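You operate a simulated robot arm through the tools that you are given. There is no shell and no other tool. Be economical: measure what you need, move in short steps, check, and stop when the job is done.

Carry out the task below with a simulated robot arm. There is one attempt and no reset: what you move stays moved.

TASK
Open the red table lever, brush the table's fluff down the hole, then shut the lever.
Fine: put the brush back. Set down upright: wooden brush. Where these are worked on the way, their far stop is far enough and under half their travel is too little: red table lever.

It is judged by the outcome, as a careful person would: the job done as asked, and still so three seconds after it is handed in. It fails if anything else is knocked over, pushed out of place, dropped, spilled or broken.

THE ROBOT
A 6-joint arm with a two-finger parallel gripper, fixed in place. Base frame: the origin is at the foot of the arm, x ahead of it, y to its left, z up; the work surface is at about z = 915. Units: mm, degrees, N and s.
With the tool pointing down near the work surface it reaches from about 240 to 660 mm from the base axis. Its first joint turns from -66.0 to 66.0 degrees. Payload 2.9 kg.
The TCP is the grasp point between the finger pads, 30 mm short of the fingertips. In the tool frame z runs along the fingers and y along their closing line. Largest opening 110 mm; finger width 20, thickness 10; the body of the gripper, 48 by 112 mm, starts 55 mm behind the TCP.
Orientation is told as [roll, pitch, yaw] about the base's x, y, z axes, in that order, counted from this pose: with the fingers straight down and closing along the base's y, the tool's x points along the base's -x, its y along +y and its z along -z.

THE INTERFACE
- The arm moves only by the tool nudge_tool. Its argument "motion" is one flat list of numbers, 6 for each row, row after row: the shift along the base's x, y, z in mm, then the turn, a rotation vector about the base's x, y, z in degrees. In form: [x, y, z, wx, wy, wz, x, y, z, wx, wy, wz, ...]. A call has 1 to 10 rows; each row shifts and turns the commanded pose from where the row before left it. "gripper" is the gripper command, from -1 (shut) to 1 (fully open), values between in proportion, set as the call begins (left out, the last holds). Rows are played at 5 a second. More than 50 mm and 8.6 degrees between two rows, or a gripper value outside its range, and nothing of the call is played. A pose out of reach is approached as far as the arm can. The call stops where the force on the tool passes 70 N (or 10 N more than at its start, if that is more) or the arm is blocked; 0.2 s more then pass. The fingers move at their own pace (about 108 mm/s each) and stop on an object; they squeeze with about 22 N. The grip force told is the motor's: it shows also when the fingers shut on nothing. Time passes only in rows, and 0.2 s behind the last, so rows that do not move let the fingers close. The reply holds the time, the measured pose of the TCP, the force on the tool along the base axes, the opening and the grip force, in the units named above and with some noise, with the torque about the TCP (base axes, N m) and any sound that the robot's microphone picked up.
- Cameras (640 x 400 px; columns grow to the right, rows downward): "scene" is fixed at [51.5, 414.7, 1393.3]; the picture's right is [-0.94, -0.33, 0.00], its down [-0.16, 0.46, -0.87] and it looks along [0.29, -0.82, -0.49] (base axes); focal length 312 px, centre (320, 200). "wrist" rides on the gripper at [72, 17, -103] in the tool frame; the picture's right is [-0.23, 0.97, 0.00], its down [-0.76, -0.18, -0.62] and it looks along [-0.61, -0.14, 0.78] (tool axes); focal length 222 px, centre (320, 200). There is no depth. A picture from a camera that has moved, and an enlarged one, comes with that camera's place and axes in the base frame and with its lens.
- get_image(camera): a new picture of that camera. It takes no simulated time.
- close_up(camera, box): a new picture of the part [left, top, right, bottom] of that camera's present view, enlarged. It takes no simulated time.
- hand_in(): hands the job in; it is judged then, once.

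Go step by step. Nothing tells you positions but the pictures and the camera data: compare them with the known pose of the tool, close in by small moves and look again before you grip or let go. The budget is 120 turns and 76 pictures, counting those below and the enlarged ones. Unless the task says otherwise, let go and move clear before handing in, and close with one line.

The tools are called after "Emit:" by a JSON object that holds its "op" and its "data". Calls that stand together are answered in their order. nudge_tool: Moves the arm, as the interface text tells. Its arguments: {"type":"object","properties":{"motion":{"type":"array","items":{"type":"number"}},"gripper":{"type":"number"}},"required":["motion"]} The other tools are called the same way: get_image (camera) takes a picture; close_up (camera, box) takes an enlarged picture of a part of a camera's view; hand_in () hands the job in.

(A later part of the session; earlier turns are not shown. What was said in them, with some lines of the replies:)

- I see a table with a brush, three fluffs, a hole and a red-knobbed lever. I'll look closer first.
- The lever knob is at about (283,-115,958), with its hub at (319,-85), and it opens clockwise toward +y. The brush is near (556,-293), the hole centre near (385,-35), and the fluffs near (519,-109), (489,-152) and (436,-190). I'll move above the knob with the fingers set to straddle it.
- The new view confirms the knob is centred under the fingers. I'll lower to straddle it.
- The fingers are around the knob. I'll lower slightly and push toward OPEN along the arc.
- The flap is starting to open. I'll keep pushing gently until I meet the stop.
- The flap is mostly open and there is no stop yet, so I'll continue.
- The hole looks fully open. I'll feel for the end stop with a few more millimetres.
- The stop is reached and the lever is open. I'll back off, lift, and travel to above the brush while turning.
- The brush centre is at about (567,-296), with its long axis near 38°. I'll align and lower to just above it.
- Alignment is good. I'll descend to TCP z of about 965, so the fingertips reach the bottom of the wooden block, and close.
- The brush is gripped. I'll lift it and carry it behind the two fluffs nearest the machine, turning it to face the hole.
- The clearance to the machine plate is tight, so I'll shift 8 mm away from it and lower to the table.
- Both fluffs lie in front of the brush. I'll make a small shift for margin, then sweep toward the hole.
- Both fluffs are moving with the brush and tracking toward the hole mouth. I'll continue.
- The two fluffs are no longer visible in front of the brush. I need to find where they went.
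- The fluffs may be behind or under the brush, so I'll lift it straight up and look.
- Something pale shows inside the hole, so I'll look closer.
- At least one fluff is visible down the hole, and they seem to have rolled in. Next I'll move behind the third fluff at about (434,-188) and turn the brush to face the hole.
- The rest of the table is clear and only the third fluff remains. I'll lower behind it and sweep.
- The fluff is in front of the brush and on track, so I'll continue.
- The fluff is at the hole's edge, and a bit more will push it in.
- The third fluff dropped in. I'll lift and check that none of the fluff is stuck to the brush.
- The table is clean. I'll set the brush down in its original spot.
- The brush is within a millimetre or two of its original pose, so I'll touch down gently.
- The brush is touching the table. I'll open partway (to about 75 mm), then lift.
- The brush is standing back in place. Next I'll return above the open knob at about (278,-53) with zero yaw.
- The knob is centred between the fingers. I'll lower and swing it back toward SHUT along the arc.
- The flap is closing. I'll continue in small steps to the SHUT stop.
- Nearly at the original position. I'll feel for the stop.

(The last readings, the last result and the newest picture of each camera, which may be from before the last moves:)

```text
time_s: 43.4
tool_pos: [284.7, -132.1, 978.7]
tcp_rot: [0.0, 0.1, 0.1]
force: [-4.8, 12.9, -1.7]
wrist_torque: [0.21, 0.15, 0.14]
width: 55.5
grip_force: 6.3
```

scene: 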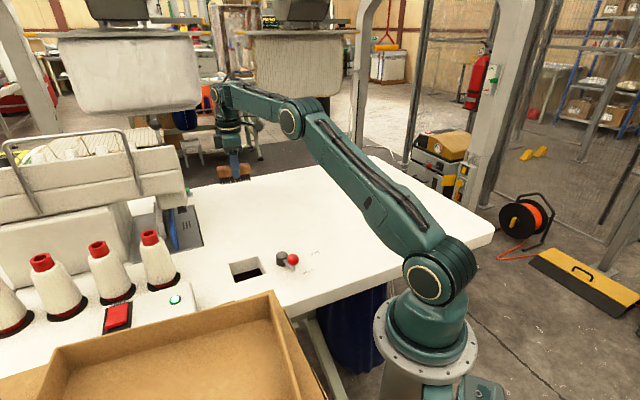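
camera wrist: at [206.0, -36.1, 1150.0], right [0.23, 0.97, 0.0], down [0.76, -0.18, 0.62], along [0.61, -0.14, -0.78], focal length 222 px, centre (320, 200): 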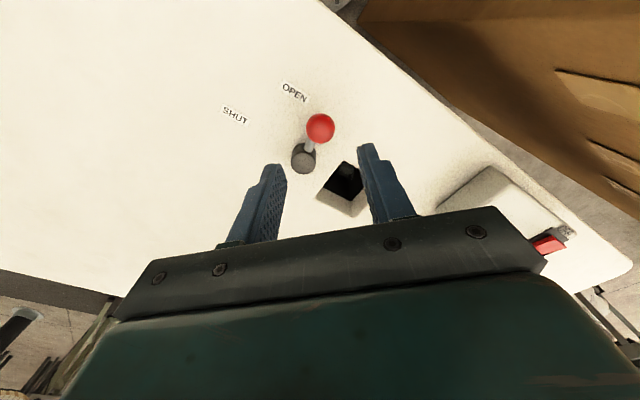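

The stop is reached with 13 N. I'll back off, lift clear and check.

Emit:
{"op": "nudge_tool", "data": {"motion": [-1, 16, 0, 0, 0, 0, 0, 0, 35, 0, 0, 0, 0, 0, 45, 0, 0, 0, 0, -20, 45, 0, 0, 0, 0, -40, 30, 0, 0, 0, 0, -40, 0, 0, 0, 0, 0, 0, 0, 0, 0, 0]}}

Emit:
{"op": "close_up", "data": {"camera": "scene", "box": [190, 170, 350, 290]}}

Emit:
{"op": "get_image", "data": {"camera": "wrist"}}

```text
time_s: 45.0
tool_pos: [282.8, -218.4, 1134.9]
tcp_rot: [0.0, 0.0, 0.0]
force: [0.9, 0.1, 0.5]
wrist_torque: [0.04, 0.01, 0.03]
width: 49.6
grip_force: 0.0
```

```text
3.33 times, centred on (270, 230) of scene
camera zoom: at [51.5, 414.6, 1393.3], right [-0.94, -0.33, 0.0], down [-0.16, 0.46, -0.87], along [0.29, -0.82, -0.49], focal length 1042 px, centre (487, 100)
```

zoom: 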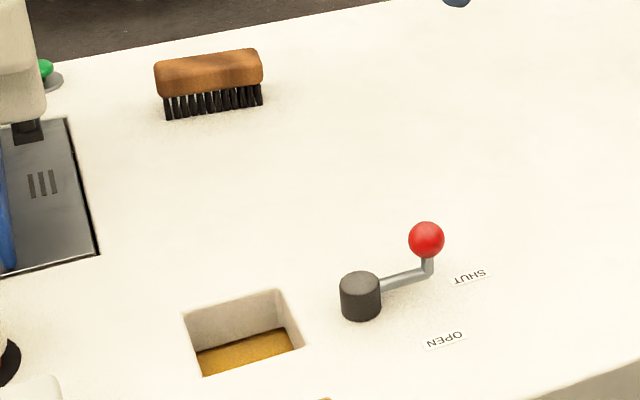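

```text
33 pictures are left
camera wrist: at [211.5, -199.3, 1238.3], right [0.23, 0.97, 0.0], down [0.76, -0.18, 0.62], along [0.61, -0.14, -0.78], focal length 222 px, centre (320, 200)
```

wrist: 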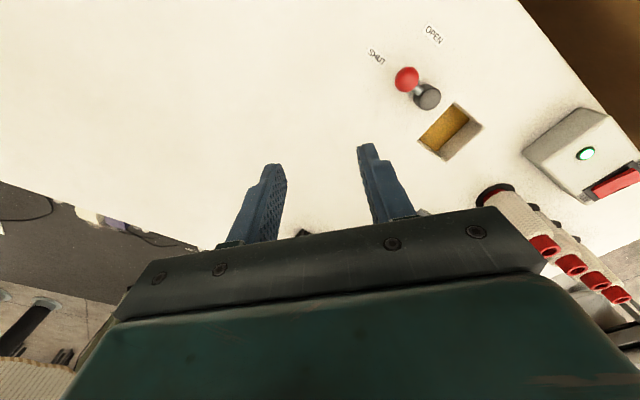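

The lever is shut, the flap is closed, the table is clear of fluff, and the brush is upright in its place. The arm is clear, so I'm handing in.

Emit:
{"op": "hand_in", "data": {}}

```text
The job is handed in.
```

I opened the red lever to its stop, swept the table's three bits of fluff into the hole, and shut the lever to its stop again. The brush is upright in its original spot, and the job is handed in. I watched the third bit drop at the edge. The first two rolled ahead of the brush; I saw one down the hole, and the other is no longer on the table.
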